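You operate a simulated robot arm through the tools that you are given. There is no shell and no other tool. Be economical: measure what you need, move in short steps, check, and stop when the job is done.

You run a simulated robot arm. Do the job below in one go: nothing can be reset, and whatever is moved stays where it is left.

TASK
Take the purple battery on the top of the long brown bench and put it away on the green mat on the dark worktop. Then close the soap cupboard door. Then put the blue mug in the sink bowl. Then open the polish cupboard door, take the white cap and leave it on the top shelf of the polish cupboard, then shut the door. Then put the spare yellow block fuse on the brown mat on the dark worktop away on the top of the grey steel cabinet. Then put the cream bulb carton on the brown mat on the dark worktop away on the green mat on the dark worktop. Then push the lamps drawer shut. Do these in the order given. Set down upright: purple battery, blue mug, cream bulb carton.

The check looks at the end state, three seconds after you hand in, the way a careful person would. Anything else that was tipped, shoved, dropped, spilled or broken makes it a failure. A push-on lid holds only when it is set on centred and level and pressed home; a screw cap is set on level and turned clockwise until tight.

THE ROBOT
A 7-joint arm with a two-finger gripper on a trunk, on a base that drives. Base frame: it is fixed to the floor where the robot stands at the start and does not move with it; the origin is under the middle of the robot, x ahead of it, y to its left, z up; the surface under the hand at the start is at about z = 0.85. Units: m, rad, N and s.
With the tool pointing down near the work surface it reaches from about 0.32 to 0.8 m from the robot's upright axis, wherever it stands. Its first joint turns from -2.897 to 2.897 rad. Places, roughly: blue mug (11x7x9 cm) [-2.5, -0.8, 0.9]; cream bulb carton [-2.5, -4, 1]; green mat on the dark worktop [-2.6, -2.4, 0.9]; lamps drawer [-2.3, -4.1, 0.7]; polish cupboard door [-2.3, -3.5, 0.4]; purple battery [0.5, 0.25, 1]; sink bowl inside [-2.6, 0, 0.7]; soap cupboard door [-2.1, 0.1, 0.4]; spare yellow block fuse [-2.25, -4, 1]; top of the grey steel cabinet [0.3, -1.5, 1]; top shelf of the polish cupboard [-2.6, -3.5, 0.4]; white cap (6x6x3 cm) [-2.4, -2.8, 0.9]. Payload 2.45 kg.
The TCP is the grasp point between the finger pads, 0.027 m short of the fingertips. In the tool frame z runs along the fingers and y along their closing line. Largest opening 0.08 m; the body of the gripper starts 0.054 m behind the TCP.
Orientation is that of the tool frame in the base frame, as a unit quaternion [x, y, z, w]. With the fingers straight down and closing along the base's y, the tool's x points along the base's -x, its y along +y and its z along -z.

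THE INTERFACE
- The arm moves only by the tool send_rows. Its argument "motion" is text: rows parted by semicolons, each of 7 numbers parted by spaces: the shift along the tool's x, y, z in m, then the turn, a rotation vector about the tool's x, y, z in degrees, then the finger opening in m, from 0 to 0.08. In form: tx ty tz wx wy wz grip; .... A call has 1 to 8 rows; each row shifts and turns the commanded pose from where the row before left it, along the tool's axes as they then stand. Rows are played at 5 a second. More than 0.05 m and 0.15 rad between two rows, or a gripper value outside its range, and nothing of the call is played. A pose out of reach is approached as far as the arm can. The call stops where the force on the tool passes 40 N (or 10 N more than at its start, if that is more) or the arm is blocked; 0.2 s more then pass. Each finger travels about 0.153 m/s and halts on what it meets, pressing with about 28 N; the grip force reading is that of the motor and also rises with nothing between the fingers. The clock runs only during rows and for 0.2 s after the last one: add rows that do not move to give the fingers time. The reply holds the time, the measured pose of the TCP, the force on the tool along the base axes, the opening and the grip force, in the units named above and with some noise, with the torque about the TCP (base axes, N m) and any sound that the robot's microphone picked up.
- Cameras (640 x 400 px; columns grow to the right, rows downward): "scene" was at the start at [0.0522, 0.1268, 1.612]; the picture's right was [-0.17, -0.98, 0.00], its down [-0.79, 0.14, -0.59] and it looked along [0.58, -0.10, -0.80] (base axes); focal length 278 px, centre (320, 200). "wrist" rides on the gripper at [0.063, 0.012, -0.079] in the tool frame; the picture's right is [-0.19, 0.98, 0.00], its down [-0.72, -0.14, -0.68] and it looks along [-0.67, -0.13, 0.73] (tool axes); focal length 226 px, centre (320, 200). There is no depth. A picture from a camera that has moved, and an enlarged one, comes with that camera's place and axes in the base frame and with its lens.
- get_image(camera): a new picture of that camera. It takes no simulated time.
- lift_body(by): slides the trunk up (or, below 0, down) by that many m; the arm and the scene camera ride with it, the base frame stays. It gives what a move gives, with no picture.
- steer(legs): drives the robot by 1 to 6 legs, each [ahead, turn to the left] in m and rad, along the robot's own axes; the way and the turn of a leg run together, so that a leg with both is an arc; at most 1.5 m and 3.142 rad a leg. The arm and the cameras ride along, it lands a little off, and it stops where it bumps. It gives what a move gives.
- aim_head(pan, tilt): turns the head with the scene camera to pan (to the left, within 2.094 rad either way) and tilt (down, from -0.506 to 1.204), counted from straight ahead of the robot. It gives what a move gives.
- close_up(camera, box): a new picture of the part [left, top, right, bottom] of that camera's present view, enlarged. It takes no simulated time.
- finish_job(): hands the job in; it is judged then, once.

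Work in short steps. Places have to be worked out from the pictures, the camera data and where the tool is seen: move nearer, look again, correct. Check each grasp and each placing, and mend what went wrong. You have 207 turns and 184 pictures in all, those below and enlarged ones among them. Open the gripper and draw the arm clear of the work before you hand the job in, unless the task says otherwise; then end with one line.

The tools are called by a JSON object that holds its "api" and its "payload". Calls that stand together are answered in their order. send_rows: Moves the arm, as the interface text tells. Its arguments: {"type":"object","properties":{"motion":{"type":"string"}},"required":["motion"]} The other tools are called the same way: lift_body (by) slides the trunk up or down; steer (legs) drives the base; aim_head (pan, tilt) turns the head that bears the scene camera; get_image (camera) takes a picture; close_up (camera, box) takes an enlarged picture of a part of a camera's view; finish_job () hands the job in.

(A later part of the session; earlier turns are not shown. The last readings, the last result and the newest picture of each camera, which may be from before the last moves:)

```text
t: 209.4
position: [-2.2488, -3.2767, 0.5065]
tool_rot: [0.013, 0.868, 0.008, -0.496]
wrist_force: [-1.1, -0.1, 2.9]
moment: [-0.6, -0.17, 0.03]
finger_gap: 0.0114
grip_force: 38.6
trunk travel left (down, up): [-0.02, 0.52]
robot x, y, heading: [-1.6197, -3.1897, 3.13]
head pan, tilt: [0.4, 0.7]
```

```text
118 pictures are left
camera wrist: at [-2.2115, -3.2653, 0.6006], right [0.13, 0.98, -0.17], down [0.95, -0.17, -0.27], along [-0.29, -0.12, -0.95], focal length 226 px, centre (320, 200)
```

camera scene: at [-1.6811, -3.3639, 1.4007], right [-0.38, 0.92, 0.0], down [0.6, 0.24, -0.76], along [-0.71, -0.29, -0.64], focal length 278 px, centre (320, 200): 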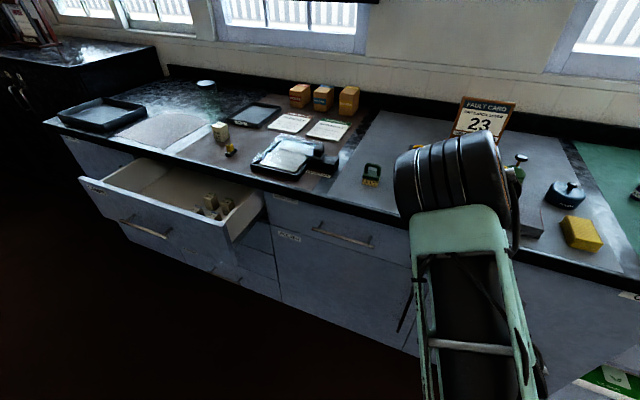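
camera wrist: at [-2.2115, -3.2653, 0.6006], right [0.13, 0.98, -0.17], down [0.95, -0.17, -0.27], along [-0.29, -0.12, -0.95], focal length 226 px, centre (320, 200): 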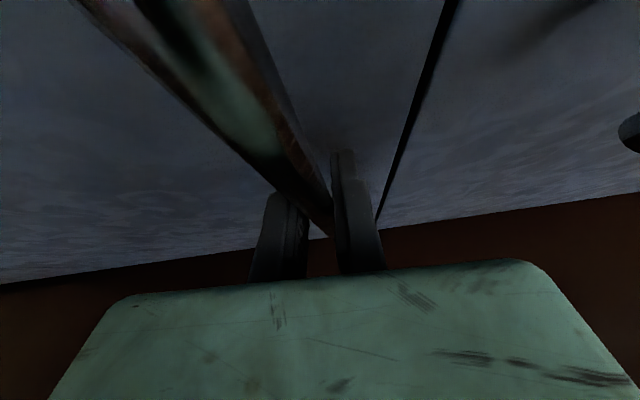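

Handle gripped. Pull toward +x along the door's arc in small steps.

{"api": "send_rows", "payload": {"motion": "-0.0102 0 -0.0172 0 0 0 0; -0.0102 -0.001 -0.0172 0 0 0 0; -0.0102 -0.002 -0.0172 0 0 0 0; -0.0102 -0.003 -0.0172 0 0 0 0; -0.0102 -0.004 -0.0172 0 0 0 0; -0.0102 -0.005 -0.0172 0 0 0 0; -0.0102 -0.006 -0.0172 0 0 0 0; 0 0 0 0 0 0 0"}}

{"api": "get_image", "payload": {"camera": "wrist"}}

{"api": "get_image", "payload": {"camera": "scene"}}

```text
t: 210.9
position: [-2.1319, -3.3003, 0.5049]
tool_rot: [0.011, 0.868, 0.002, -0.497]
wrist_force: [-3.2, -6.5, 1.9]
moment: [0.4, -1.02, -0.2]
finger_gap: 0.0116
grip_force: 38.9
trunk travel left (down, up): [-0.02, 0.52]
robot x, y, heading: [-1.6139, -3.1866, 3.132]
head pan, tilt: [0.4, 0.7]
stopped in row 7: the force on the tool passed its limit at 58 N (the readings are from after the stop); the commanded pose is now the measured one
```

```text
117 pictures are left
camera wrist: at [-2.0943, -3.2874, 0.6004], right [0.12, 0.98, -0.17], down [0.95, -0.17, -0.27], along [-0.3, -0.13, -0.95], focal length 226 px, centre (320, 200)
```

wrist: 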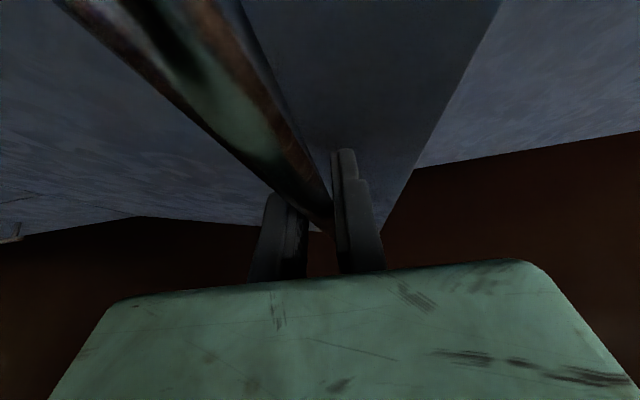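

```text
116 pictures are left
camera scene: at [-1.6811, -3.3645, 1.4006], right [-0.38, 0.92, 0.0], down [0.6, 0.25, -0.76], along [-0.71, -0.29, -0.64], focal length 278 px, centre (320, 200)
```

scene: 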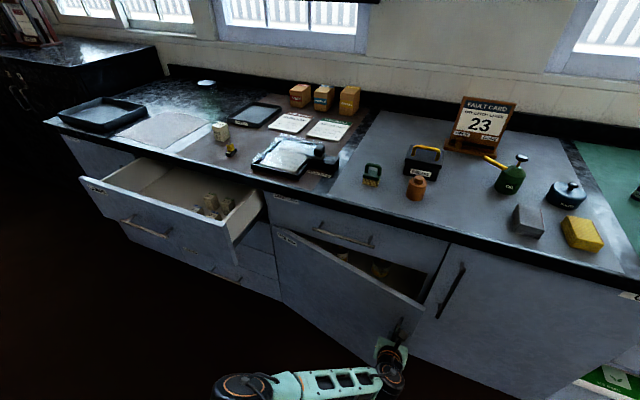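

The door swung ~14° cleanly along the expected arc. I'll continue, turning the hand with the door so the grip doesn't bind.

{"api": "send_rows", "payload": {"motion": "0 0 0 -5.2 0 3.1 0; -0.0172 -0.0121 -0.029 -3.44 0 2.05 0; -0.0172 -0.0121 -0.029 -3.44 0 2.05 0; -0.0172 -0.0121 -0.029 -3.44 0 2.05 0; 0 0 0 0 0 0 0"}}

{"api": "get_image", "payload": {"camera": "scene"}}

```text
t: 211.4
position: [-2.1374, -3.2961, 0.5043]
tool_rot: [0.056, 0.864, 0.026, -0.499]
wrist_force: [-5.0, -14.6, -4.8]
moment: [0.63, -0.74, -0.17]
finger_gap: 0.0117
grip_force: 38.4
trunk travel left (down, up): [-0.02, 0.52]
robot x, y, heading: [-1.622, -3.1876, 3.133]
head pan, tilt: [0.4, 0.7]
stopped in row 2: the force on the tool passed its limit at 63 N (the readings are from after the stop); the commanded pose is now the measured one
```

```text
115 pictures are left
camera scene: at [-1.6812, -3.3652, 1.4004], right [-0.38, 0.92, 0.0], down [0.6, 0.25, -0.76], along [-0.71, -0.29, -0.64], focal length 278 px, centre (320, 200)
```

scene: 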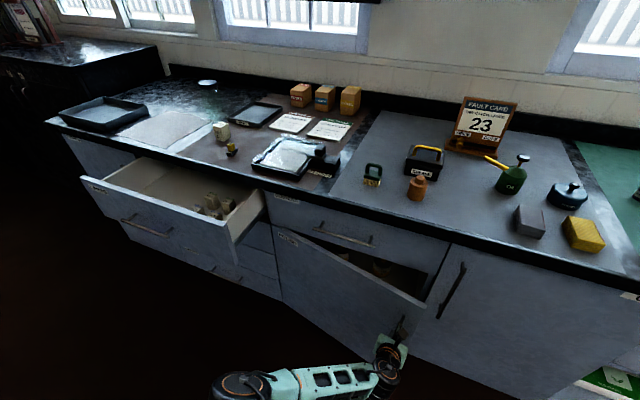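

Something resists at ~60 N. I'll release the handle, back out and look for what blocks it.

{"api": "send_rows", "payload": {"motion": "0 0 0 0 0 0 0.03; 0 0 0 0 0 0 0.06; 0 0 0 0 0 0 0.06; -0.015 0 -0.025 0 0 0 0.06; -0.02 0 -0.034 0 0 0 0.06; -0.01 0 -0.017 0 0 0 0.06; 0 0 0 0 0 0 0.06"}}

{"api": "aim_head", "payload": {"pan": 0.2, "tilt": 1.0}}

{"api": "get_image", "payload": {"camera": "scene"}}

{"api": "get_image", "payload": {"camera": "wrist"}}

```text
t: 212.6
position: [-2.0847, -3.2103, 0.5055]
tool_rot: [0.15, 0.853, 0.081, -0.494]
wrist_force: [0.2, -0.9, -1.1]
moment: [-0.01, -0.01, 0.0]
finger_gap: 0.06
grip_force: 0.0
trunk travel left (down, up): [-0.02, 0.52]
robot x, y, heading: [-1.62, -3.1886, 3.134]
head pan, tilt: [0.4, 0.7]
stopped in row 6: the arm was blocked; the commanded pose is now the measured one
```

```text
t: 213.4
position: [-2.084, -3.209, 0.5063]
tool_rot: [0.15, 0.853, 0.082, -0.494]
wrist_force: [0.3, -0.4, -0.2]
moment: [0.0, 0.0, -0.03]
finger_gap: 0.06
grip_force: 0.0
trunk travel left (down, up): [-0.02, 0.52]
robot x, y, heading: [-1.6191, -3.1883, 3.136]
head pan, tilt: [0.201, 1.0]
```

```text
114 pictures are left
camera scene: at [-1.6705, -3.3451, 1.3774], right [-0.19, 0.98, 0.0], down [0.83, 0.16, -0.54], along [-0.53, -0.1, -0.84], focal length 278 px, centre (320, 200)
```

scene: 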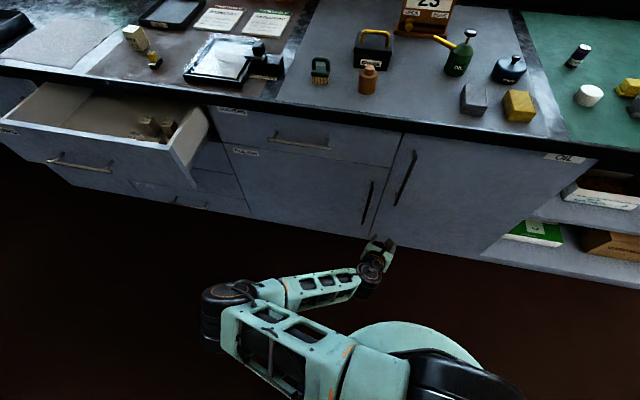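

```text
113 pictures are left
camera wrist: at [-2.0446, -3.2095, 0.6005], right [0.42, 0.89, -0.18], down [0.85, -0.46, -0.28], along [-0.33, -0.03, -0.94], focal length 226 px, centre (320, 200)
```

wrist: 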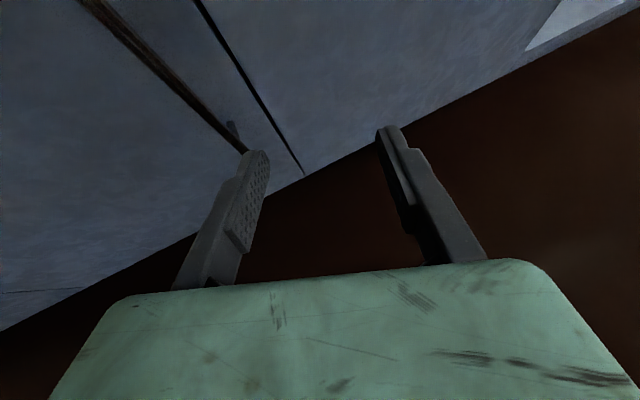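

The door has swung shut: the arm hit its own inner limit and the hand pushed it back. I'll straighten the hand, back the base 0.08 and re-approach with more reach so I can pull by driving.

{"api": "send_rows", "payload": {"motion": "0 0 0 5.6 0 -3.3 0.06; 0 0 0 5.6 0 -3.3 0.06; 0 0 0 5.6 0 -3.3 0.06; 0 0 0 0 0 0 0.06"}}

{"api": "steer", "payload": {"legs": [[-0.08, 0]]}}

{"api": "send_rows", "payload": {"motion": "0.0204 -0.017 0.0344 0 0 0 0.06; 0.0204 -0.017 0.0344 0 0 0 0.06; 0.0204 -0.017 0.0344 0 0 0 0.06; 0.0204 -0.017 0.0344 0 0 0 0.06; 0 0 0 0 0 0 0.06"}}

{"api": "get_image", "payload": {"camera": "wrist"}}

```text
t: 214.4
position: [-2.0852, -3.2114, 0.5066]
tool_rot: [0.0, 0.865, -0.003, -0.501]
wrist_force: [-0.1, 0.2, 0.2]
moment: [0.01, -0.01, -0.01]
finger_gap: 0.0598
grip_force: 0.1
trunk travel left (down, up): [-0.02, 0.52]
robot x, y, heading: [-1.6162, -3.1876, 3.135]
head pan, tilt: [0.201, 1.0]
```

```text
t: 215.5
position: [-2.0028, -3.213, 0.5061]
tool_rot: [-0.001, 0.865, -0.004, -0.501]
wrist_force: [0.0, 0.0, 0.2]
moment: [-0.01, -0.02, -0.03]
finger_gap: 0.06
grip_force: 0.2
trunk travel left (down, up): [-0.02, 0.52]
robot x, y, heading: [-1.5401, -3.1897, 3.133]
head pan, tilt: [0.201, 1.0]
```

```text
t: 216.7
position: [-2.163, -3.2816, 0.508]
tool_rot: [-0.001, 0.865, -0.004, -0.501]
wrist_force: [-0.6, 0.0, -0.5]
moment: [0.02, -0.02, 0.01]
finger_gap: 0.0602
grip_force: 0.0
trunk travel left (down, up): [-0.02, 0.52]
robot x, y, heading: [-1.5402, -3.1904, 3.133]
head pan, tilt: [0.201, 1.0]
```

```text
112 pictures are left
camera wrist: at [-2.1253, -3.2679, 0.6034], right [0.09, 0.98, -0.17], down [0.95, -0.14, -0.28], along [-0.3, -0.14, -0.94], focal length 226 px, centre (320, 200)
```

wrist: 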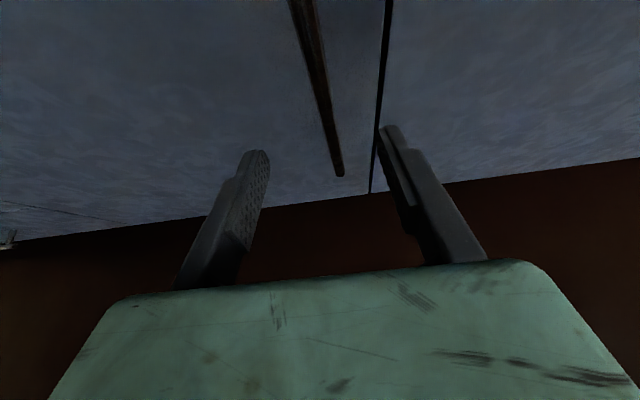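

Aligned again. Advance 8.5 cm and grip the bar.

{"api": "send_rows", "payload": {"motion": "0.0143 0.001 0.0243 0 0 0 0.06; 0.0143 0.001 0.0243 0 0 0 0.06; 0.0143 0.001 0.0243 0 0 0 0.06; 0 0 0 0 0 0 0.03; 0 0 0 0 0 0 0; 0 0 0 0 0 0 0; 0 0 0 0 0 0 0"}}

{"api": "steer", "payload": {"legs": [[-0.1, 0.02]]}}

```text
t: 218.3
position: [-2.2455, -3.2773, 0.5117]
tool_rot: [0.001, 0.866, -0.002, -0.501]
wrist_force: [0.3, 11.7, -3.6]
moment: [0.66, -0.07, 0.13]
finger_gap: 0.0115
grip_force: 38.8
trunk travel left (down, up): [-0.02, 0.52]
robot x, y, heading: [-1.5364, -3.1885, 3.134]
head pan, tilt: [0.201, 1.0]
```

```text
t: 219.4
position: [-2.1439, -3.2963, 0.5112]
tool_rot: [-0.011, 0.865, -0.011, -0.501]
wrist_force: [2.1, 5.8, -5.5]
moment: [0.36, 0.27, 0.1]
finger_gap: 0.0114
grip_force: 38.3
trunk travel left (down, up): [-0.02, 0.52]
robot x, y, heading: [-1.4405, -3.1932, -3.121]
head pan, tilt: [0.201, 1.0]
```

The door follows with low force. Continue: back up with a little left turn to follow the arc.

{"api": "steer", "payload": {"legs": [[-0.08, 0.045], [-0.075, 0.06]]}}

{"api": "get_image", "payload": {"camera": "scene"}}

```text
t: 221.1
position: [-2.0031, -3.3583, 0.5117]
tool_rot: [-0.054, 0.864, -0.038, -0.5]
wrist_force: [-1.9, -1.0, -3.6]
moment: [0.87, -0.06, 0.05]
finger_gap: 0.0119
grip_force: 39.0
trunk travel left (down, up): [-0.02, 0.52]
robot x, y, heading: [-1.3111, -3.1808, -3.038]
head pan, tilt: [0.201, 1.0]
stopped in leg 2: the force on the tool passed its limit at 48 N (the readings are from after the stop); the commanded pose is now the measured one
```

```text
111 pictures are left
camera scene: at [-1.3427, -3.3426, 1.3773], right [-0.3, 0.95, 0.0], down [0.8, 0.25, -0.54], along [-0.51, -0.16, -0.84], focal length 278 px, centre (320, 200)
```

scene: 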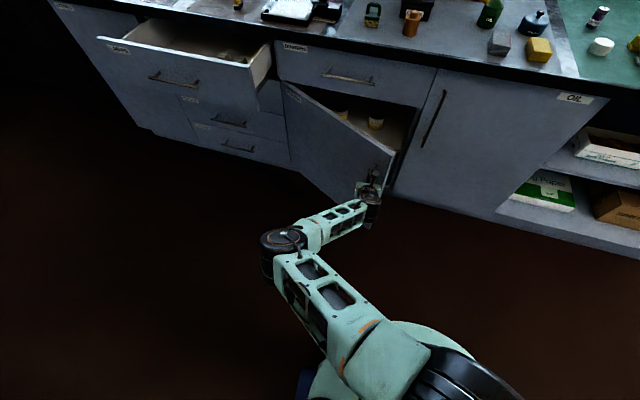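

Door is open ~33°. Release the handle, back off 8 cm, then go around the free edge to push from the inside.

{"api": "send_rows", "payload": {"motion": "0 0 0 0 0 0 0.03; 0 0 0 0 0 0 0.06; 0 0 0 0 0 0 0.06"}}

{"api": "steer", "payload": {"legs": [[-0.09, 0]]}}

{"api": "get_image", "payload": {"camera": "scene"}}

{"api": "get_image", "payload": {"camera": "wrist"}}

```text
t: 221.9
position: [-2.0021, -3.3573, 0.5121]
tool_rot: [-0.053, 0.864, -0.038, -0.5]
wrist_force: [-0.2, 0.4, 0.2]
moment: [0.0, 0.02, -0.04]
finger_gap: 0.0596
grip_force: 0.0
trunk travel left (down, up): [-0.02, 0.52]
robot x, y, heading: [-1.3077, -3.1812, -3.037]
head pan, tilt: [0.201, 1.0]
```

```text
t: 223.0
position: [-1.9152, -3.349, 0.5118]
tool_rot: [-0.053, 0.864, -0.038, -0.5]
wrist_force: [-1.0, -1.0, -1.1]
moment: [0.0, 0.01, -0.02]
finger_gap: 0.0601
grip_force: 0.1
trunk travel left (down, up): [-0.02, 0.52]
robot x, y, heading: [-1.2187, -3.1767, -3.037]
head pan, tilt: [0.201, 1.0]
```

```text
110 pictures are left
camera scene: at [-1.2542, -3.333, 1.3773], right [-0.3, 0.95, 0.0], down [0.8, 0.25, -0.54], along [-0.51, -0.16, -0.84], focal length 278 px, centre (320, 200)
```

scene: 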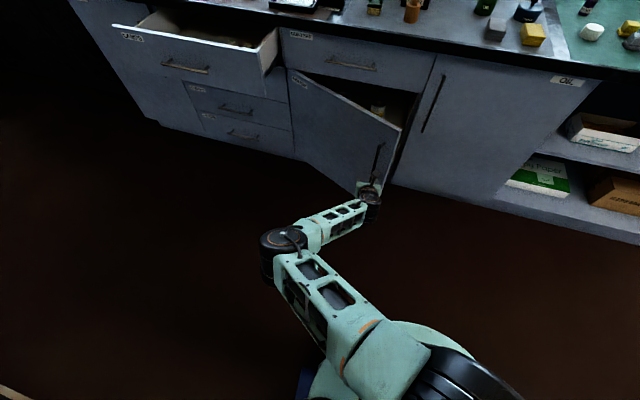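

```text
109 pictures are left
camera wrist: at [-1.879, -3.3302, 0.6063], right [-0.03, 0.98, -0.18], down [0.96, -0.02, -0.28], along [-0.28, -0.18, -0.94], focal length 226 px, centre (320, 200)
```

wrist: 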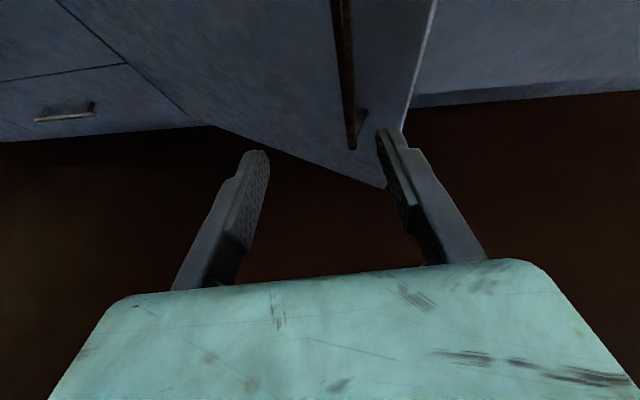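

The door stays put. Close the gripper, shift +y 15 cm to clear the free edge (at about (−2.0, −3.295)), then drive in 0.15.

{"api": "send_rows", "payload": {"motion": "0 0.04 0 0 0 0 0; 0 0.04 0 0 0 0 0; 0 0.04 0 0 0 0 0; 0 0.03 0 0 0 0 0; 0 0 0 0 0 0 0"}}

{"api": "steer", "payload": {"legs": [[0.15, 0]]}}

{"api": "get_image", "payload": {"camera": "wrist"}}

{"api": "get_image", "payload": {"camera": "scene"}}

```text
t: 224.2
position: [-1.9317, -3.1998, 0.5092]
tool_rot: [-0.054, 0.863, -0.039, -0.5]
wrist_force: [-0.2, -0.6, 0.0]
moment: [0.01, 0.0, -0.02]
finger_gap: 0.0
grip_force: 28.5
trunk travel left (down, up): [-0.02, 0.52]
robot x, y, heading: [-1.2284, -3.1734, -3.037]
head pan, tilt: [0.201, 1.0]
```

```text
t: 225.6
position: [-2.0826, -3.2185, 0.5095]
tool_rot: [-0.054, 0.863, -0.039, -0.5]
wrist_force: [0.4, 0.4, -0.2]
moment: [0.01, -0.01, -0.01]
finger_gap: 0.0001
grip_force: 28.1
trunk travel left (down, up): [-0.02, 0.52]
robot x, y, heading: [-1.3747, -3.1896, -3.038]
head pan, tilt: [0.201, 1.0]
```

```text
108 pictures are left
camera wrist: at [-2.0469, -3.1992, 0.6044], right [-0.03, 0.98, -0.18], down [0.96, -0.02, -0.28], along [-0.28, -0.18, -0.94], focal length 226 px, centre (320, 200)
```

wrist: 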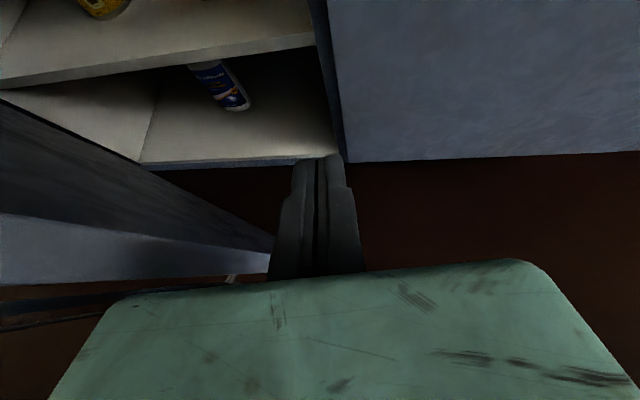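

```text
107 pictures are left
camera scene: at [-1.4038, -3.3489, 1.3773], right [-0.3, 0.95, 0.0], down [0.8, 0.25, -0.54], along [-0.51, -0.16, -0.84], focal length 278 px, centre (320, 200)
```

scene: 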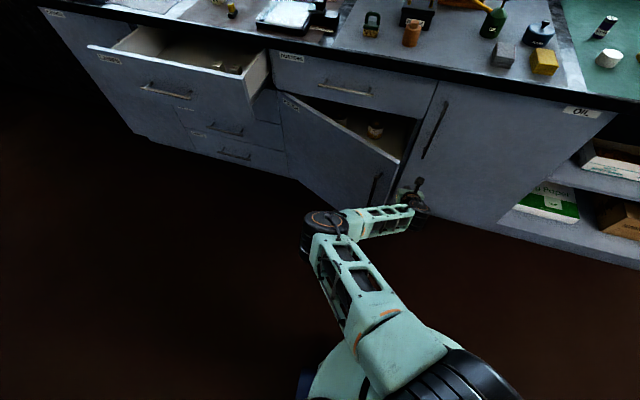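

The inside is visible, but sweeping from here would trap the door against my elbow. I'll reposition to the right of the opening with a diagonal heading, so turning left sweeps the door open.

{"api": "steer", "payload": {"legs": [[-0.33, 0], [0, -1.26], [0.45, 0], [0, 1.7]]}}

{"api": "aim_head", "payload": {"pan": 0.1, "tilt": 0.85}}

{"api": "get_image", "payload": {"camera": "scene"}}

```text
t: 237.5
position: [-1.8399, -3.0907, 0.5095]
tool_rot: [-0.25, 0.828, -0.153, -0.477]
wrist_force: [-0.1, 0.0, -0.5]
moment: [-0.01, 0.0, -0.02]
finger_gap: 0.0002
grip_force: 27.7
trunk travel left (down, up): [-0.02, 0.52]
robot x, y, heading: [-1.2163, -2.7496, -2.574]
head pan, tilt: [0.201, 1.0]
```

```text
t: 238.2
position: [-1.8388, -3.0905, 0.5098]
tool_rot: [-0.249, 0.828, -0.152, -0.478]
wrist_force: [0.4, -0.1, -0.5]
moment: [0.0, -0.03, 0.01]
finger_gap: 0.0
grip_force: 28.2
trunk travel left (down, up): [-0.02, 0.52]
robot x, y, heading: [-1.2164, -2.7461, -2.572]
head pan, tilt: [0.099, 0.85]
```

```text
106 pictures are left
camera scene: at [-1.1847, -2.906, 1.3884], right [-0.62, 0.79, 0.0], down [0.59, 0.47, -0.66], along [-0.52, -0.41, -0.75], focal length 278 px, centre (320, 200)
```

scene: 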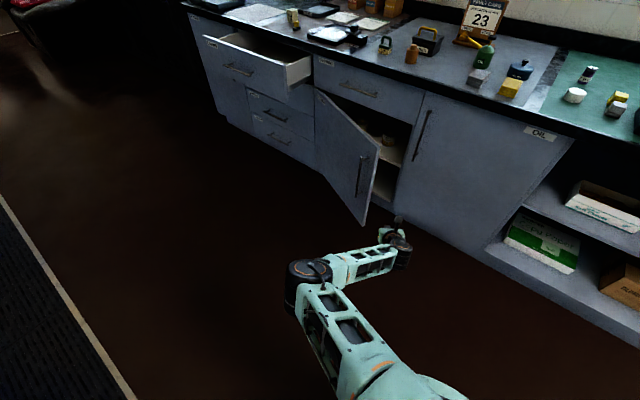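

Clear path. Drive in 0.39 along this heading, then look.

{"api": "steer", "payload": {"legs": [[0.39, 0]]}}

{"api": "get_image", "payload": {"camera": "scene"}}

{"api": "get_image", "payload": {"camera": "wrist"}}

```text
t: 240.3
position: [-2.1063, -3.2617, 0.5088]
tool_rot: [-0.248, 0.83, -0.148, -0.478]
wrist_force: [0.9, 0.3, 0.2]
moment: [-0.04, 0.05, 0.07]
finger_gap: 0.0
grip_force: 28.0
trunk travel left (down, up): [-0.02, 0.52]
robot x, y, heading: [-1.4835, -2.9229, -2.571]
head pan, tilt: [0.099, 0.85]
stopped in leg 1: the force on the tool passed its limit at 76 N (the readings are from after the stop); the commanded pose is now the measured one
```

```text
105 pictures are left
camera scene: at [-1.4536, -3.0786, 1.3882], right [-0.62, 0.78, 0.0], down [0.59, 0.47, -0.66], along [-0.52, -0.41, -0.75], focal length 278 px, centre (320, 200)
```

scene: 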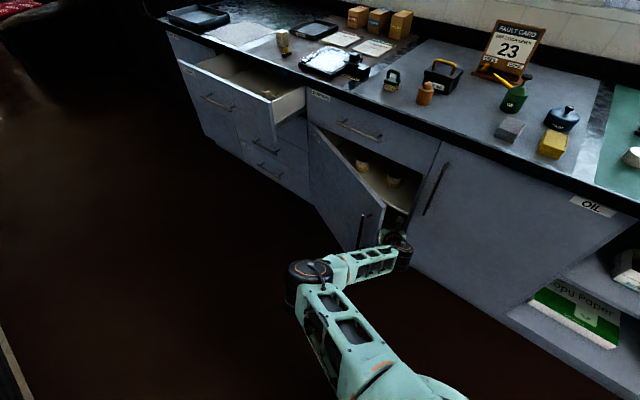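

```text
104 pictures are left
camera wrist: at [-2.0834, -3.2296, 0.6033], right [-0.46, 0.87, -0.18], down [0.87, 0.41, -0.28], along [-0.17, -0.28, -0.94], focal length 226 px, centre (320, 200)
```

wrist: 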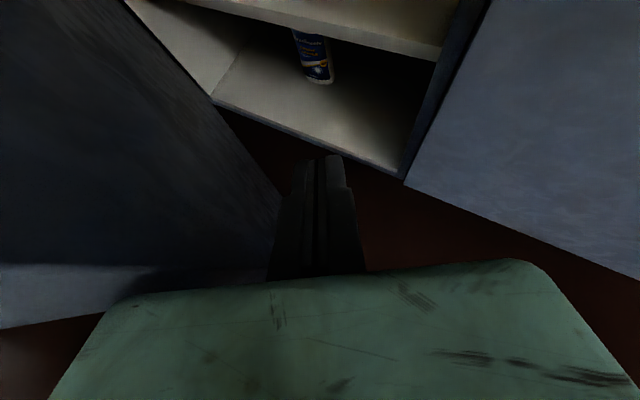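

Something light touched (force now zero). I'll try a small left turn to see whether the door swings.

{"api": "steer", "payload": {"legs": [[0, 0.12]]}}

{"api": "get_image", "payload": {"camera": "scene"}}

```text
t: 241.1
position: [-2.1044, -3.2624, 0.5086]
tool_rot: [-0.252, 0.83, -0.146, -0.476]
wrist_force: [0.7, 2.1, 0.4]
moment: [-0.16, 0.02, 0.15]
finger_gap: 0.0002
grip_force: 28.6
trunk travel left (down, up): [-0.02, 0.52]
robot x, y, heading: [-1.4853, -2.9234, -2.556]
head pan, tilt: [0.099, 0.85]
stopped in leg 1: the force on the tool passed its limit at 70 N (the readings are from after the stop); the commanded pose is now the measured one
```

```text
103 pictures are left
camera scene: at [-1.4526, -3.0787, 1.3884], right [-0.63, 0.77, 0.0], down [0.58, 0.48, -0.66], along [-0.51, -0.42, -0.75], focal length 278 px, centre (320, 200)
```

scene: 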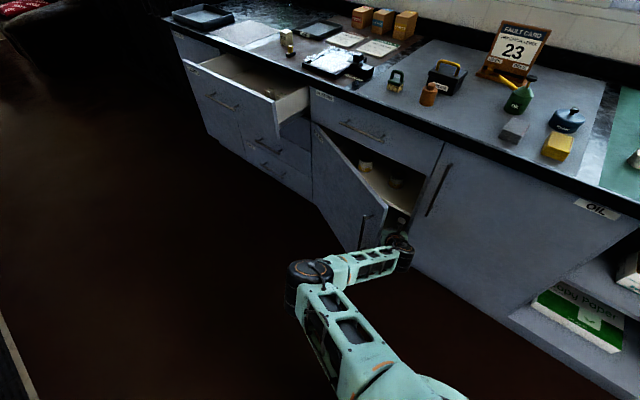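

{"api": "close_up", "payload": {"camera": "scene", "box": [280, 160, 460, 300]}}

```text
2.86 times, centred on (370, 230) of scene
camera zoom: at [-1.4526, -3.0787, 1.3884], right [-0.63, 0.77, 0.0], down [0.58, 0.48, -0.66], along [-0.51, -0.42, -0.75], focal length 796 px, centre (177, 114)
```

zoom: 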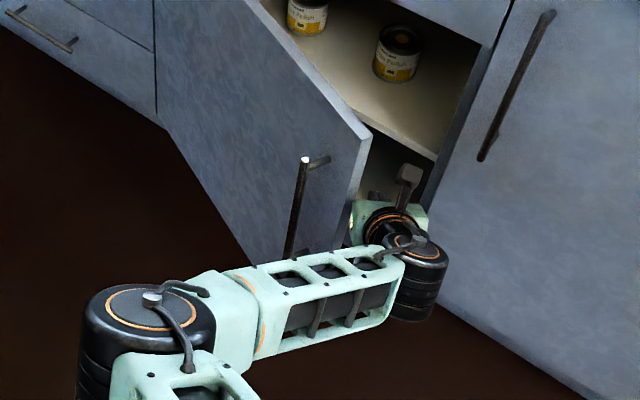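

The low forearm lies outside the door and jams it. Better: use the hand pointing straight down, hooking fingers over the door's top edge (z≈0.69) from inside, so the arm stays above the door. Back out and un-tilt.

{"api": "steer", "payload": {"legs": [[-0.3, 0]]}}

{"api": "send_rows", "payload": {"motion": "-0.01 0 -0.02 0 -8.5 0 0; 0 0 -0.03 0 -8.5 0 0; 0 0 -0.04 0 -8.5 0 0; 0 0 -0.04 0 -8.5 0 0; 0 0 -0.04 0 -8.5 0 0; 0 0 -0.04 0 -8.5 0 0; 0 0 -0.04 0 -8.5 0 0; 0 0 -0.04 0 0 0 0"}}

{"api": "get_image", "payload": {"camera": "scene"}}

```text
t: 243.1
position: [-1.8542, -3.0999, 0.5067]
tool_rot: [-0.254, 0.829, -0.147, -0.476]
wrist_force: [0.5, 0.0, -0.5]
moment: [-0.01, 0.0, -0.01]
finger_gap: 0.0
grip_force: 27.9
trunk travel left (down, up): [-0.02, 0.52]
robot x, y, heading: [-1.2374, -2.7585, -2.551]
head pan, tilt: [0.099, 0.85]
```

```text
t: 244.9
position: [-1.7454, -3.0247, 0.7455]
tool_rot: [-0.293, 0.956, -0.002, -0.001]
wrist_force: [-0.8, -0.3, -0.4]
moment: [0.01, -0.03, 0.02]
finger_gap: 0.0
grip_force: 27.9
trunk travel left (down, up): [-0.02, 0.52]
robot x, y, heading: [-1.236, -2.7597, -2.553]
head pan, tilt: [0.099, 0.85]
```

```text
101 pictures are left
camera scene: at [-1.2032, -2.9129, 1.3884], right [-0.64, 0.77, 0.0], down [0.58, 0.48, -0.66], along [-0.51, -0.42, -0.75], focal length 278 px, centre (320, 200)
```

scene: 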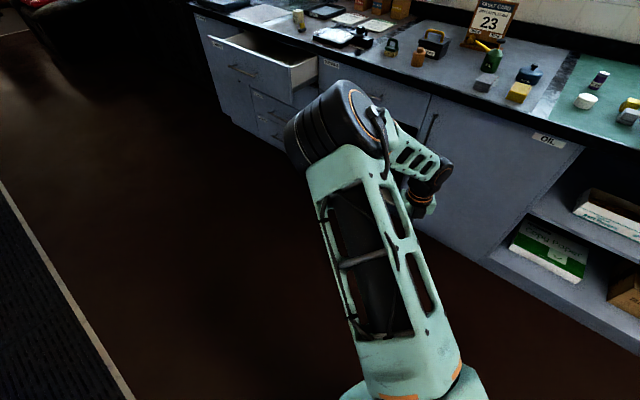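

Arm is now raised. Lift the trunk 9 cm and drive to about (−1.5, −3.15), heading slightly left, so the hand hovers near the door's inner side.

{"api": "lift_body", "payload": {"by": 0.1}}

{"api": "steer", "payload": {"legs": [[0, 0.387], [0.47, 0], [0, -0.584]]}}

{"api": "aim_head", "payload": {"pan": 0.2, "tilt": 0.95}}

{"api": "get_image", "payload": {"camera": "scene"}}

{"api": "get_image", "payload": {"camera": "wrist"}}

```text
t: 246.3
position: [-1.7452, -3.0231, 0.8444]
tool_rot: [-0.294, 0.956, -0.002, -0.002]
wrist_force: [0.2, 0.0, -0.5]
moment: [-0.01, 0.02, -0.02]
finger_gap: 0.0002
grip_force: 28.2
trunk travel left (down, up): [-0.12, 0.42]
robot x, y, heading: [-1.2359, -2.7592, -2.553]
head pan, tilt: [0.099, 0.85]
```

```text
t: 251.9
position: [-2.0506, -3.3076, 0.8456]
tool_rot: [-0.196, 0.981, -0.002, -0.002]
wrist_force: [0.2, 0.5, 0.3]
moment: [-0.01, -0.02, -0.01]
finger_gap: 0.0001
grip_force: 28.0
trunk travel left (down, up): [-0.12, 0.42]
robot x, y, heading: [-1.498, -3.1504, -2.752]
head pan, tilt: [0.099, 0.85]
```

```text
t: 252.6
position: [-2.0499, -3.3076, 0.8446]
tool_rot: [-0.195, 0.981, -0.002, -0.002]
wrist_force: [-0.2, -1.0, -0.1]
moment: [-0.01, 0.06, -0.06]
finger_gap: 0.0
grip_force: 27.9
trunk travel left (down, up): [-0.12, 0.42]
robot x, y, heading: [-1.496, -3.1478, -2.754]
head pan, tilt: [0.201, 0.949]
```

```text
100 pictures are left
camera scene: at [-1.4884, -3.3113, 1.4809], right [-0.55, 0.83, 0.0], down [0.68, 0.45, -0.58], along [-0.48, -0.32, -0.81], focal length 278 px, centre (320, 200)
```

scene: 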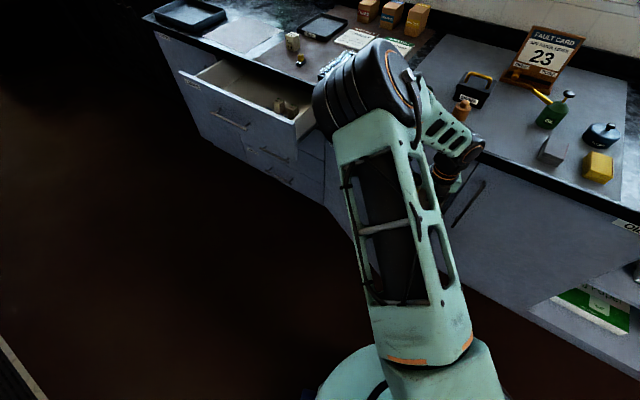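

```text
99 pictures are left
camera wrist: at [-2.1128, -3.3204, 0.9257], right [-0.2, 0.98, 0.0], down [0.72, 0.15, 0.68], along [0.67, 0.13, -0.74], focal length 226 px, centre (320, 200)
```

wrist: 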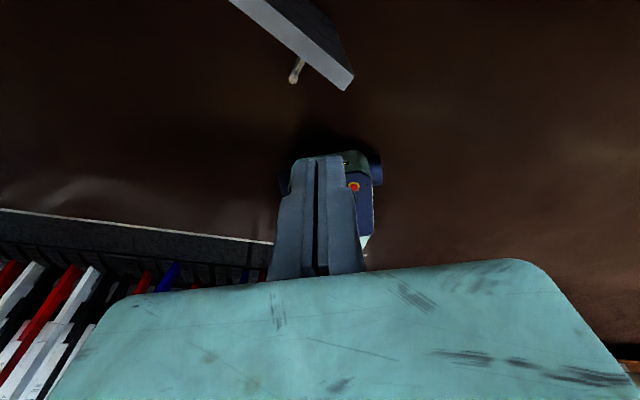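

Door's free top corner is at (−2.05, −3.285), right under the hand. Move to (−2.116, −3.319), inside the door, and lower to z≈0.655.

{"api": "send_rows", "payload": {"motion": "0.0325 0.0075 0 0 0 0 0; 0.0325 0.0075 0 0 0 0 0; 0 0 0.04 0 0 0 0; 0 0 0.04 0 0 0 0; 0 0 0.04 0 0 0 0; 0 0 0.04 0 0 0 0; 0 0 0.03 0 0 0 0; 0 0 0 0 0 0 0"}}

{"api": "get_image", "payload": {"camera": "wrist"}}

```text
t: 254.4
position: [-2.1147, -3.3204, 0.6583]
tool_rot: [-0.195, 0.981, -0.002, -0.002]
wrist_force: [0.5, -0.3, 0.0]
moment: [0.02, 0.0, -0.01]
finger_gap: 0.0002
grip_force: 28.0
trunk travel left (down, up): [-0.12, 0.42]
robot x, y, heading: [-1.4975, -3.1453, -2.757]
head pan, tilt: [0.201, 0.949]
```

```text
98 pictures are left
camera wrist: at [-2.1774, -3.3337, 0.7381], right [-0.2, 0.98, 0.0], down [0.72, 0.15, 0.68], along [0.67, 0.13, -0.74], focal length 226 px, centre (320, 200)
```

wrist: 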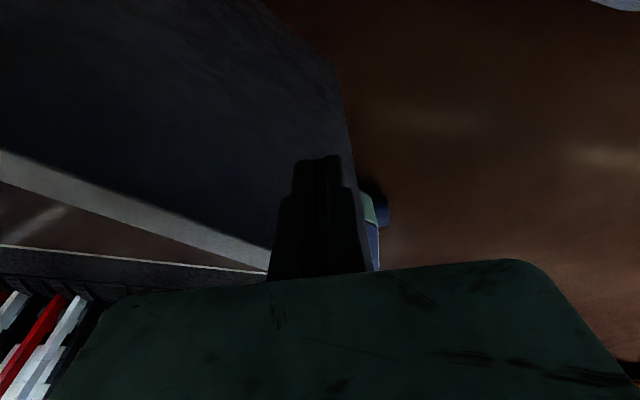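

Fingers are behind the inner face near the free edge. Sweep along the door's arc.

{"api": "send_rows", "payload": {"motion": "-0.0065 -0.0287 0 0 0 0 0; -0.0065 -0.0287 0 0 0 0 0; -0.0241 -0.0333 0 0 0 0 0; -0.0241 -0.0333 0 0 0 0 0; -0.0183 -0.0368 0 0 0 0 0; -0.0183 -0.0368 0 0 0 0 0; 0 0 0 0 0 0 0"}}

{"api": "get_image", "payload": {"camera": "wrist"}}

```text
t: 256.0
position: [-1.9524, -3.4639, 0.6525]
tool_rot: [-0.195, 0.981, -0.002, -0.004]
wrist_force: [0.9, 0.9, -0.4]
moment: [0.01, 0.04, 0.01]
finger_gap: 0.0001
grip_force: 27.6
trunk travel left (down, up): [-0.12, 0.42]
robot x, y, heading: [-1.5014, -3.1495, -2.757]
head pan, tilt: [0.201, 0.949]
```

```text
97 pictures are left
camera wrist: at [-2.0142, -3.4764, 0.7336], right [-0.2, 0.98, 0.0], down [0.72, 0.15, 0.68], along [0.66, 0.13, -0.74], focal length 226 px, centre (320, 200)
```

wrist: 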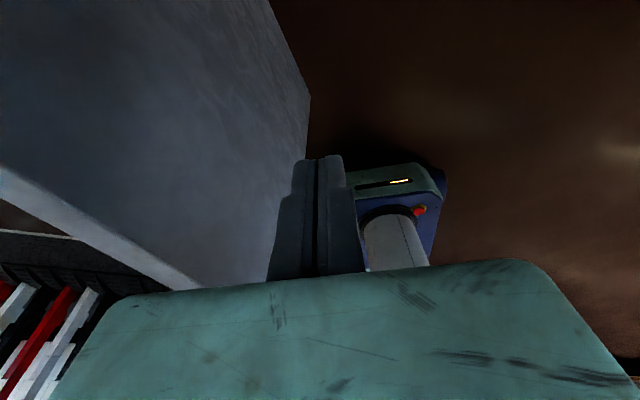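

The door follows at ~50°. Continue to ~70°, working slightly further in from the edge.

{"api": "send_rows", "payload": {"motion": "0.012 -0.0437 0 0 0 0 0; 0.012 -0.0437 0 0 0 0 0; -0.0044 -0.0365 0 0 0 0 0; -0.0044 -0.0365 0 0 0 0 0; 0 0 0 0 0 0 0"}}

{"api": "get_image", "payload": {"camera": "wrist"}}

{"api": "get_image", "payload": {"camera": "scene"}}

```text
t: 257.2
position: [-1.9033, -3.6189, 0.6576]
tool_rot: [-0.195, 0.981, -0.001, -0.002]
wrist_force: [0.0, 0.4, 0.8]
moment: [0.01, 0.0, 0.0]
finger_gap: 0.0
grip_force: 27.5
trunk travel left (down, up): [-0.12, 0.42]
robot x, y, heading: [-1.4983, -3.1521, -2.755]
head pan, tilt: [0.201, 0.949]
```

```text
96 pictures are left
camera wrist: at [-1.966, -3.6304, 0.7371], right [-0.2, 0.98, 0.0], down [0.72, 0.15, 0.68], along [0.66, 0.13, -0.74], focal length 226 px, centre (320, 200)
```

wrist: 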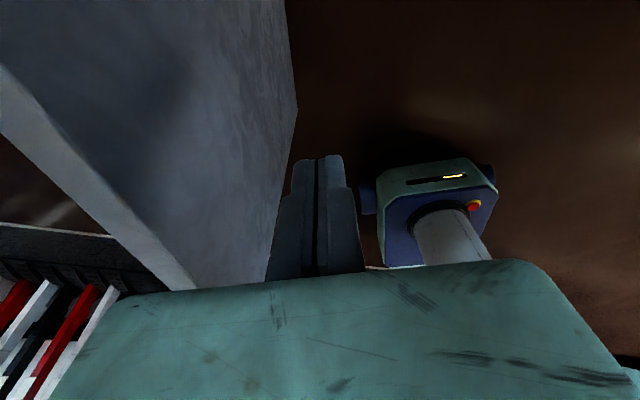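

```text
95 pictures are left
camera scene: at [-1.4879, -3.3117, 1.4809], right [-0.55, 0.83, 0.0], down [0.68, 0.45, -0.58], along [-0.48, -0.32, -0.81], focal length 278 px, centre (320, 200)
```

scene: 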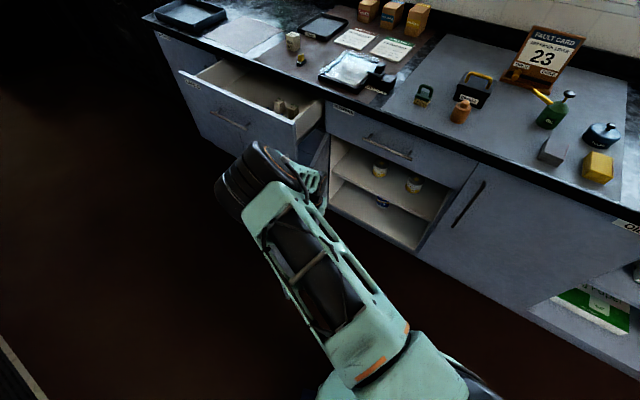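

Door is ~72° open. One more nudge to ~82°, then lift out and inspect the cupboard.

{"api": "send_rows", "payload": {"motion": "0.0021 -0.0365 0 0 0 0 0; 0.0021 -0.0365 0 0 0 0 0; 0 0.02 0 0 0 0 0; 0 0.03 -0.03 0 0 0 0.0; 0 0.03 -0.04 0 0 0 0; 0 0.03 -0.04 0 0 0 0; 0 0 -0.04 0 0 0 0; 0 0 -0.04 0 0 0 0.07"}}

{"api": "get_image", "payload": {"camera": "scene"}}

```text
t: 259.0
position: [-1.921, -3.5853, 0.8446]
tool_rot: [-0.196, 0.981, -0.001, -0.002]
wrist_force: [0.0, -0.1, -0.1]
moment: [0.04, 0.03, 0.0]
finger_gap: 0.0704
grip_force: 0.1
trunk travel left (down, up): [-0.12, 0.42]
robot x, y, heading: [-1.4981, -3.1459, -2.758]
head pan, tilt: [0.201, 0.949]
```

```text
94 pictures are left
camera scene: at [-1.4881, -3.3115, 1.4809], right [-0.55, 0.83, 0.0], down [0.68, 0.45, -0.58], along [-0.48, -0.32, -0.81], focal length 278 px, centre (320, 200)
```

scene: 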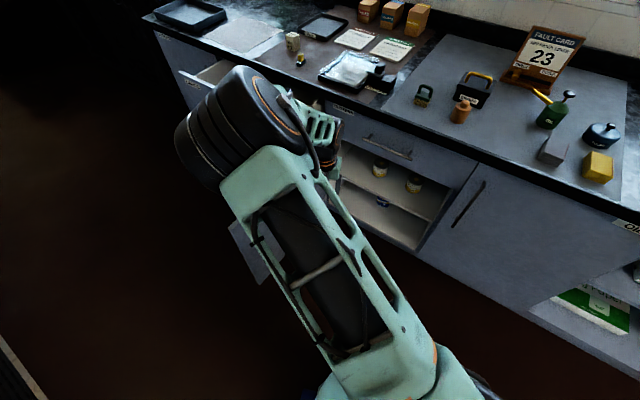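

{"api": "close_up", "payload": {"camera": "scene", "box": [300, 90, 500, 260]}}

```text
2.35 times, centred on (400, 175) of scene
camera zoom: at [-1.4881, -3.3115, 1.4809], right [-0.55, 0.83, 0.0], down [0.68, 0.45, -0.58], along [-0.48, -0.32, -0.81], focal length 655 px, centre (132, 259)
```

zoom: 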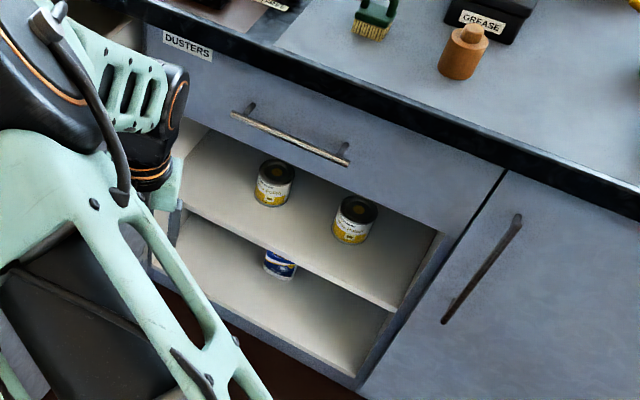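

Shelf top is at z≈0.41, front at x≈−2.3, with tins whose fronts are at x≈−2.41. There's a clear spot for the cap at about (−2.37, −3.475). Now fetch the cap: back off, raise the trunk and drive over to it.

{"api": "steer", "payload": {"legs": [[-0.3, 0]]}}

{"api": "lift_body", "payload": {"by": 0.25}}

{"api": "send_rows", "payload": {"motion": "0 0.045 0 0 0 0 0.07; 0 0.045 0 0 0 0 0.07; 0 0.045 0 0 0 0 0.07; 0 0.045 0 0 0 0 0.07; 0 0.045 0 0 0 0 0.07; 0 0.02 0 0 0 0 0.07; 0 0 0 0 0 0 0.07"}}

{"api": "steer", "payload": {"legs": [[0, -0.885], [0.5, 0], [0, 0.5]]}}

{"api": "get_image", "payload": {"camera": "scene"}}

```text
t: 261.1
position: [-1.6416, -3.4743, 0.8444]
tool_rot: [-0.196, 0.981, -0.001, -0.002]
wrist_force: [0.7, -0.1, 0.2]
moment: [-0.02, -0.04, 0.0]
finger_gap: 0.0701
grip_force: 0.0
trunk travel left (down, up): [-0.12, 0.42]
robot x, y, heading: [-1.2208, -3.0337, -2.747]
head pan, tilt: [0.201, 0.949]
```

```text
t: 263.6
position: [-1.6425, -3.474, 1.0935]
tool_rot: [-0.196, 0.981, -0.001, -0.002]
wrist_force: [-0.3, -0.4, 1.0]
moment: [0.0, 0.0, -0.01]
finger_gap: 0.0697
grip_force: 0.1
trunk travel left (down, up): [-0.37, 0.17]
robot x, y, heading: [-1.2206, -3.0323, -2.755]
head pan, tilt: [0.201, 0.949]
```

```text
t: 265.2
position: [-1.737, -3.2481, 1.0912]
tool_rot: [-0.196, 0.981, -0.002, -0.002]
wrist_force: [0.2, 0.2, -0.4]
moment: [0.02, -0.01, 0.0]
finger_gap: 0.0699
grip_force: 0.1
trunk travel left (down, up): [-0.37, 0.17]
robot x, y, heading: [-1.2206, -3.0323, -2.75]
head pan, tilt: [0.201, 0.949]
```

```text
t: 272.0
position: [-2.2145, -2.7927, 1.091]
tool_rot: [0.0, 1.0, -0.001, -0.003]
wrist_force: [0.1, -0.6, -0.3]
moment: [0.02, 0.03, 0.01]
finger_gap: 0.0699
grip_force: 0.1
trunk travel left (down, up): [-0.37, 0.17]
robot x, y, heading: [-1.659, -2.7931, 3.136]
head pan, tilt: [0.201, 0.949]
```

```text
92 pictures are left
camera scene: at [-1.7093, -2.9491, 1.7309], right [-0.19, 0.98, 0.0], down [0.8, 0.16, -0.58], along [-0.57, -0.11, -0.81], focal length 278 px, centre (320, 200)
```

scene: 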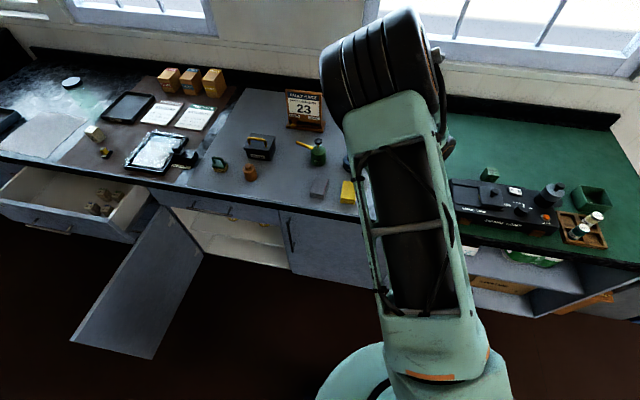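

The door remains open. Tilt the hand 51° here and look with the wrist camera for the cap.

{"api": "send_rows", "payload": {"motion": "0 0 0 0 8.5 0 0.08; 0 0 0 0 8.5 0 0.08; 0 0 0 0 8.5 0 0.08; 0 0 0 0 8.5 0 0.08; 0 0 0 0 8.5 0 0.08; 0 0 0 0 8.5 0 0.08; 0 0 0 0 0 0 0.08"}}

{"api": "get_image", "payload": {"camera": "wrist"}}

{"api": "get_image", "payload": {"camera": "scene"}}

```text
t: 273.6
position: [-2.2101, -2.7958, 1.089]
tool_rot: [0.001, 0.901, 0.0, -0.434]
wrist_force: [0.3, -1.1, -0.2]
moment: [-0.01, 0.01, 0.03]
finger_gap: 0.08
grip_force: 0.2
out of reach, approached as far as the arm can: row 3
trunk travel left (down, up): [-0.37, 0.17]
robot x, y, heading: [-1.6547, -2.7952, 3.133]
head pan, tilt: [0.201, 0.949]
```

```text
91 pictures are left
camera wrist: at [-2.189, -2.7825, 1.1889], right [0.12, 0.98, -0.15], down [0.98, -0.14, -0.14], along [-0.16, -0.13, -0.98], focal length 226 px, centre (320, 200)
```

wrist: 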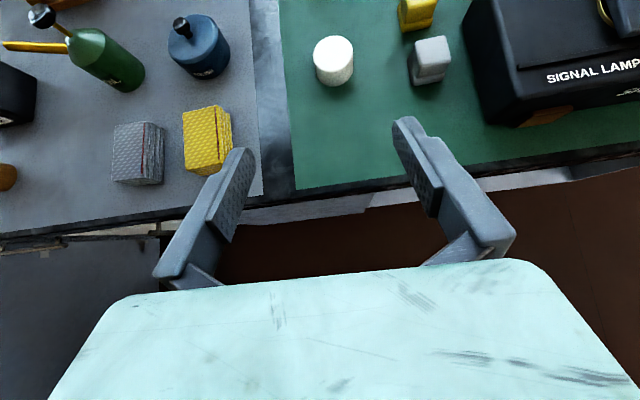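

```text
90 pictures are left
camera scene: at [-1.7094, -2.9495, 1.7309], right [-0.19, 0.98, 0.0], down [0.8, 0.16, -0.58], along [-0.57, -0.11, -0.81], focal length 278 px, centre (320, 200)
```

scene: 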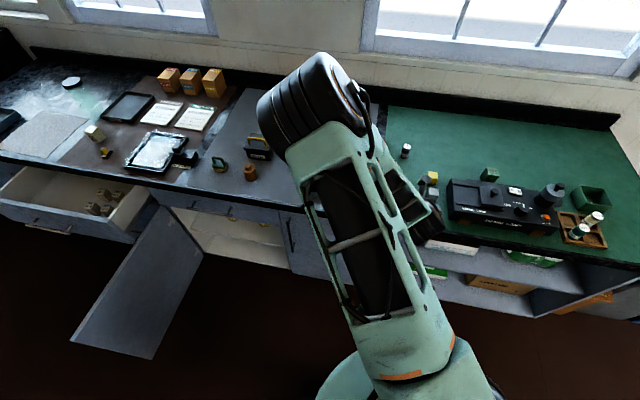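

Cap is at (−2.418, −2.778), nearly straight along the tool axis. Advance 0.225 along it and re-check.

{"api": "send_rows", "payload": {"motion": "-0.001 0.004 0.045 0 0 0 0.08; -0.001 0.004 0.045 0 0 0 0.08; -0.001 0.004 0.045 0 0 0 0.08; -0.001 0.003 0.04 0 0 0 0.08; -0.001 0.003 0.03 0 0 0 0.08; 0 0 0 0 0 0 0.08"}}

{"api": "get_image", "payload": {"camera": "wrist"}}

```text
t: 275.0
position: [-2.3697, -2.7772, 0.9563]
tool_rot: [0.0, 0.902, -0.001, -0.433]
wrist_force: [0.4, -0.2, -0.2]
moment: [0.01, 0.0, 0.0]
finger_gap: 0.0798
grip_force: 0.1
trunk travel left (down, up): [-0.37, 0.17]
robot x, y, heading: [-1.6578, -2.7915, 3.136]
head pan, tilt: [0.201, 0.949]
```

```text
89 pictures are left
camera wrist: at [-2.3461, -2.7651, 1.0559], right [0.12, 0.98, -0.15], down [0.98, -0.14, -0.13], along [-0.15, -0.13, -0.98], focal length 226 px, centre (320, 200)
```

wrist: 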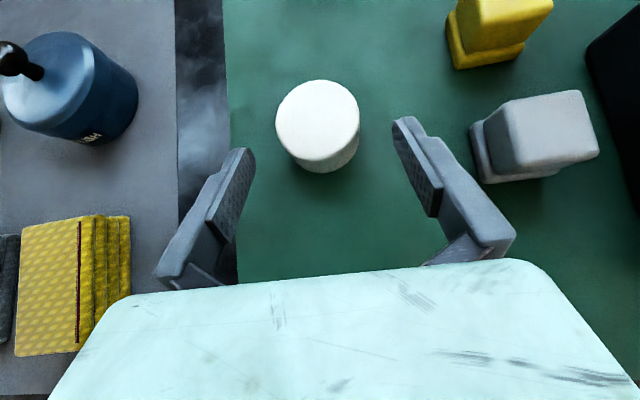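

Well aligned. Final 6 cm, then close on the cap.

{"api": "send_rows", "payload": {"motion": "0 0 0.03 0 0 0 0.08; 0 0 0.02 0 0 0 0.08; 0 0 0.01 0 0 0 0.08; 0 0 0 0 0 0 0.04; 0 0 0 0 0 0 0.03; 0 0 0 0 0 0 0.03; 0 0 0 0 0 0 0.03"}}

{"api": "get_image", "payload": {"camera": "wrist"}}

```text
t: 275.8
position: [-2.4116, -2.7729, 0.9288]
tool_rot: [0.002, 0.899, 0.0, -0.437]
wrist_force: [16.5, -0.4, 27.5]
moment: [-0.01, 0.16, -0.09]
finger_gap: 0.0731
grip_force: 0.0
trunk travel left (down, up): [-0.37, 0.17]
robot x, y, heading: [-1.6579, -2.7931, 3.135]
head pan, tilt: [0.201, 0.949]
stopped in row 3: the force on the tool passed its limit at 118 N (the readings are from after the stop); the commanded pose is now the measured one
```

```text
88 pictures are left
camera wrist: at [-2.3878, -2.762, 1.0284], right [0.13, 0.98, -0.15], down [0.98, -0.15, -0.14], along [-0.16, -0.13, -0.98], focal length 226 px, centre (320, 200)
```

wrist: 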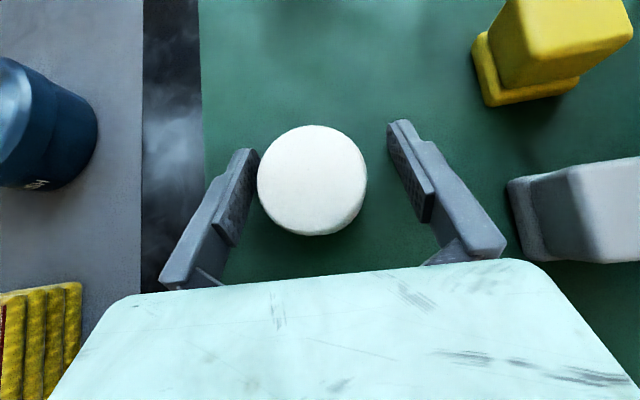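

The fingertips touched the worktop. Raise 6 mm, recentre y by −5 mm and close.

{"api": "send_rows", "payload": {"motion": "0.0055 0 -0.0044 0 0 0 0.08; 0 -0.005 0 0 0 0 0.08; 0 0 0 0 0 0 0.05; 0 0 0 0 0 0 0.03; 0 0 0 0 0 0 0.03; 0 0 0 0 0 0 0.03"}}

{"api": "get_image", "payload": {"camera": "wrist"}}

```text
t: 277.2
position: [-2.4124, -2.7795, 0.9304]
tool_rot: [0.002, 0.901, 0.0, -0.434]
wrist_force: [0.6, 0.3, 0.6]
moment: [-0.01, 0.03, -0.01]
finger_gap: 0.0516
grip_force: 28.2
trunk travel left (down, up): [-0.37, 0.17]
robot x, y, heading: [-1.6578, -2.7919, 3.135]
head pan, tilt: [0.201, 0.949]
```

```text
87 pictures are left
camera wrist: at [-2.3901, -2.7672, 1.0297], right [0.13, 0.98, -0.15], down [0.98, -0.15, -0.14], along [-0.15, -0.13, -0.98], focal length 226 px, centre (320, 200)
```

wrist: 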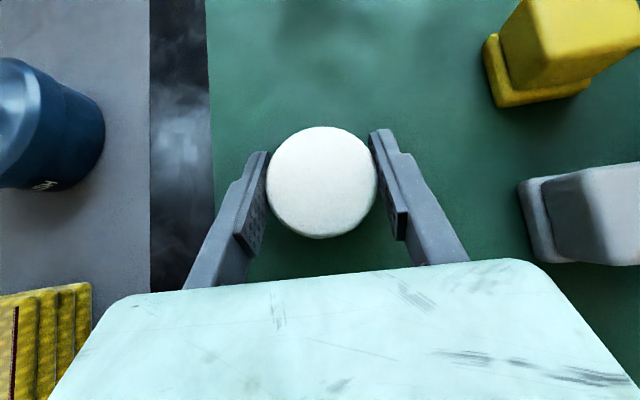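

Cap is gripped (52 mm). Lift it and check.

{"api": "send_rows", "payload": {"motion": "0.0235 0 -0.0187 0 0 0 0.03; 0.0235 0 -0.0187 0 0 0 0.03; 0.0235 0 -0.0187 0 0 0 0.03; 0.0235 0 -0.0187 0 0 0 0.03; 0 0 -0.04 0 0 0 0.03; 0 0 -0.04 0 0 0 0.03; 0 0 0 0 0 0 0.03"}}

{"api": "get_image", "payload": {"camera": "wrist"}}

```text
t: 278.8
position: [-2.3521, -2.7794, 1.1001]
tool_rot: [0.002, 0.901, 0.001, -0.434]
wrist_force: [-0.5, 0.1, -0.2]
moment: [-0.01, -0.01, 0.01]
finger_gap: 0.0513
grip_force: 28.0
trunk travel left (down, up): [-0.37, 0.17]
robot x, y, heading: [-1.6552, -2.796, 3.137]
head pan, tilt: [0.201, 0.949]
```

```text
86 pictures are left
camera wrist: at [-2.3282, -2.7667, 1.2002], right [0.13, 0.98, -0.15], down [0.98, -0.15, -0.14], along [-0.15, -0.13, -0.98], focal length 226 px, centre (320, 200)
```

wrist: 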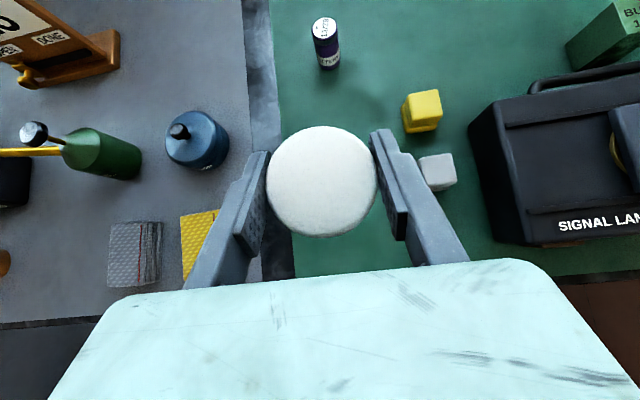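

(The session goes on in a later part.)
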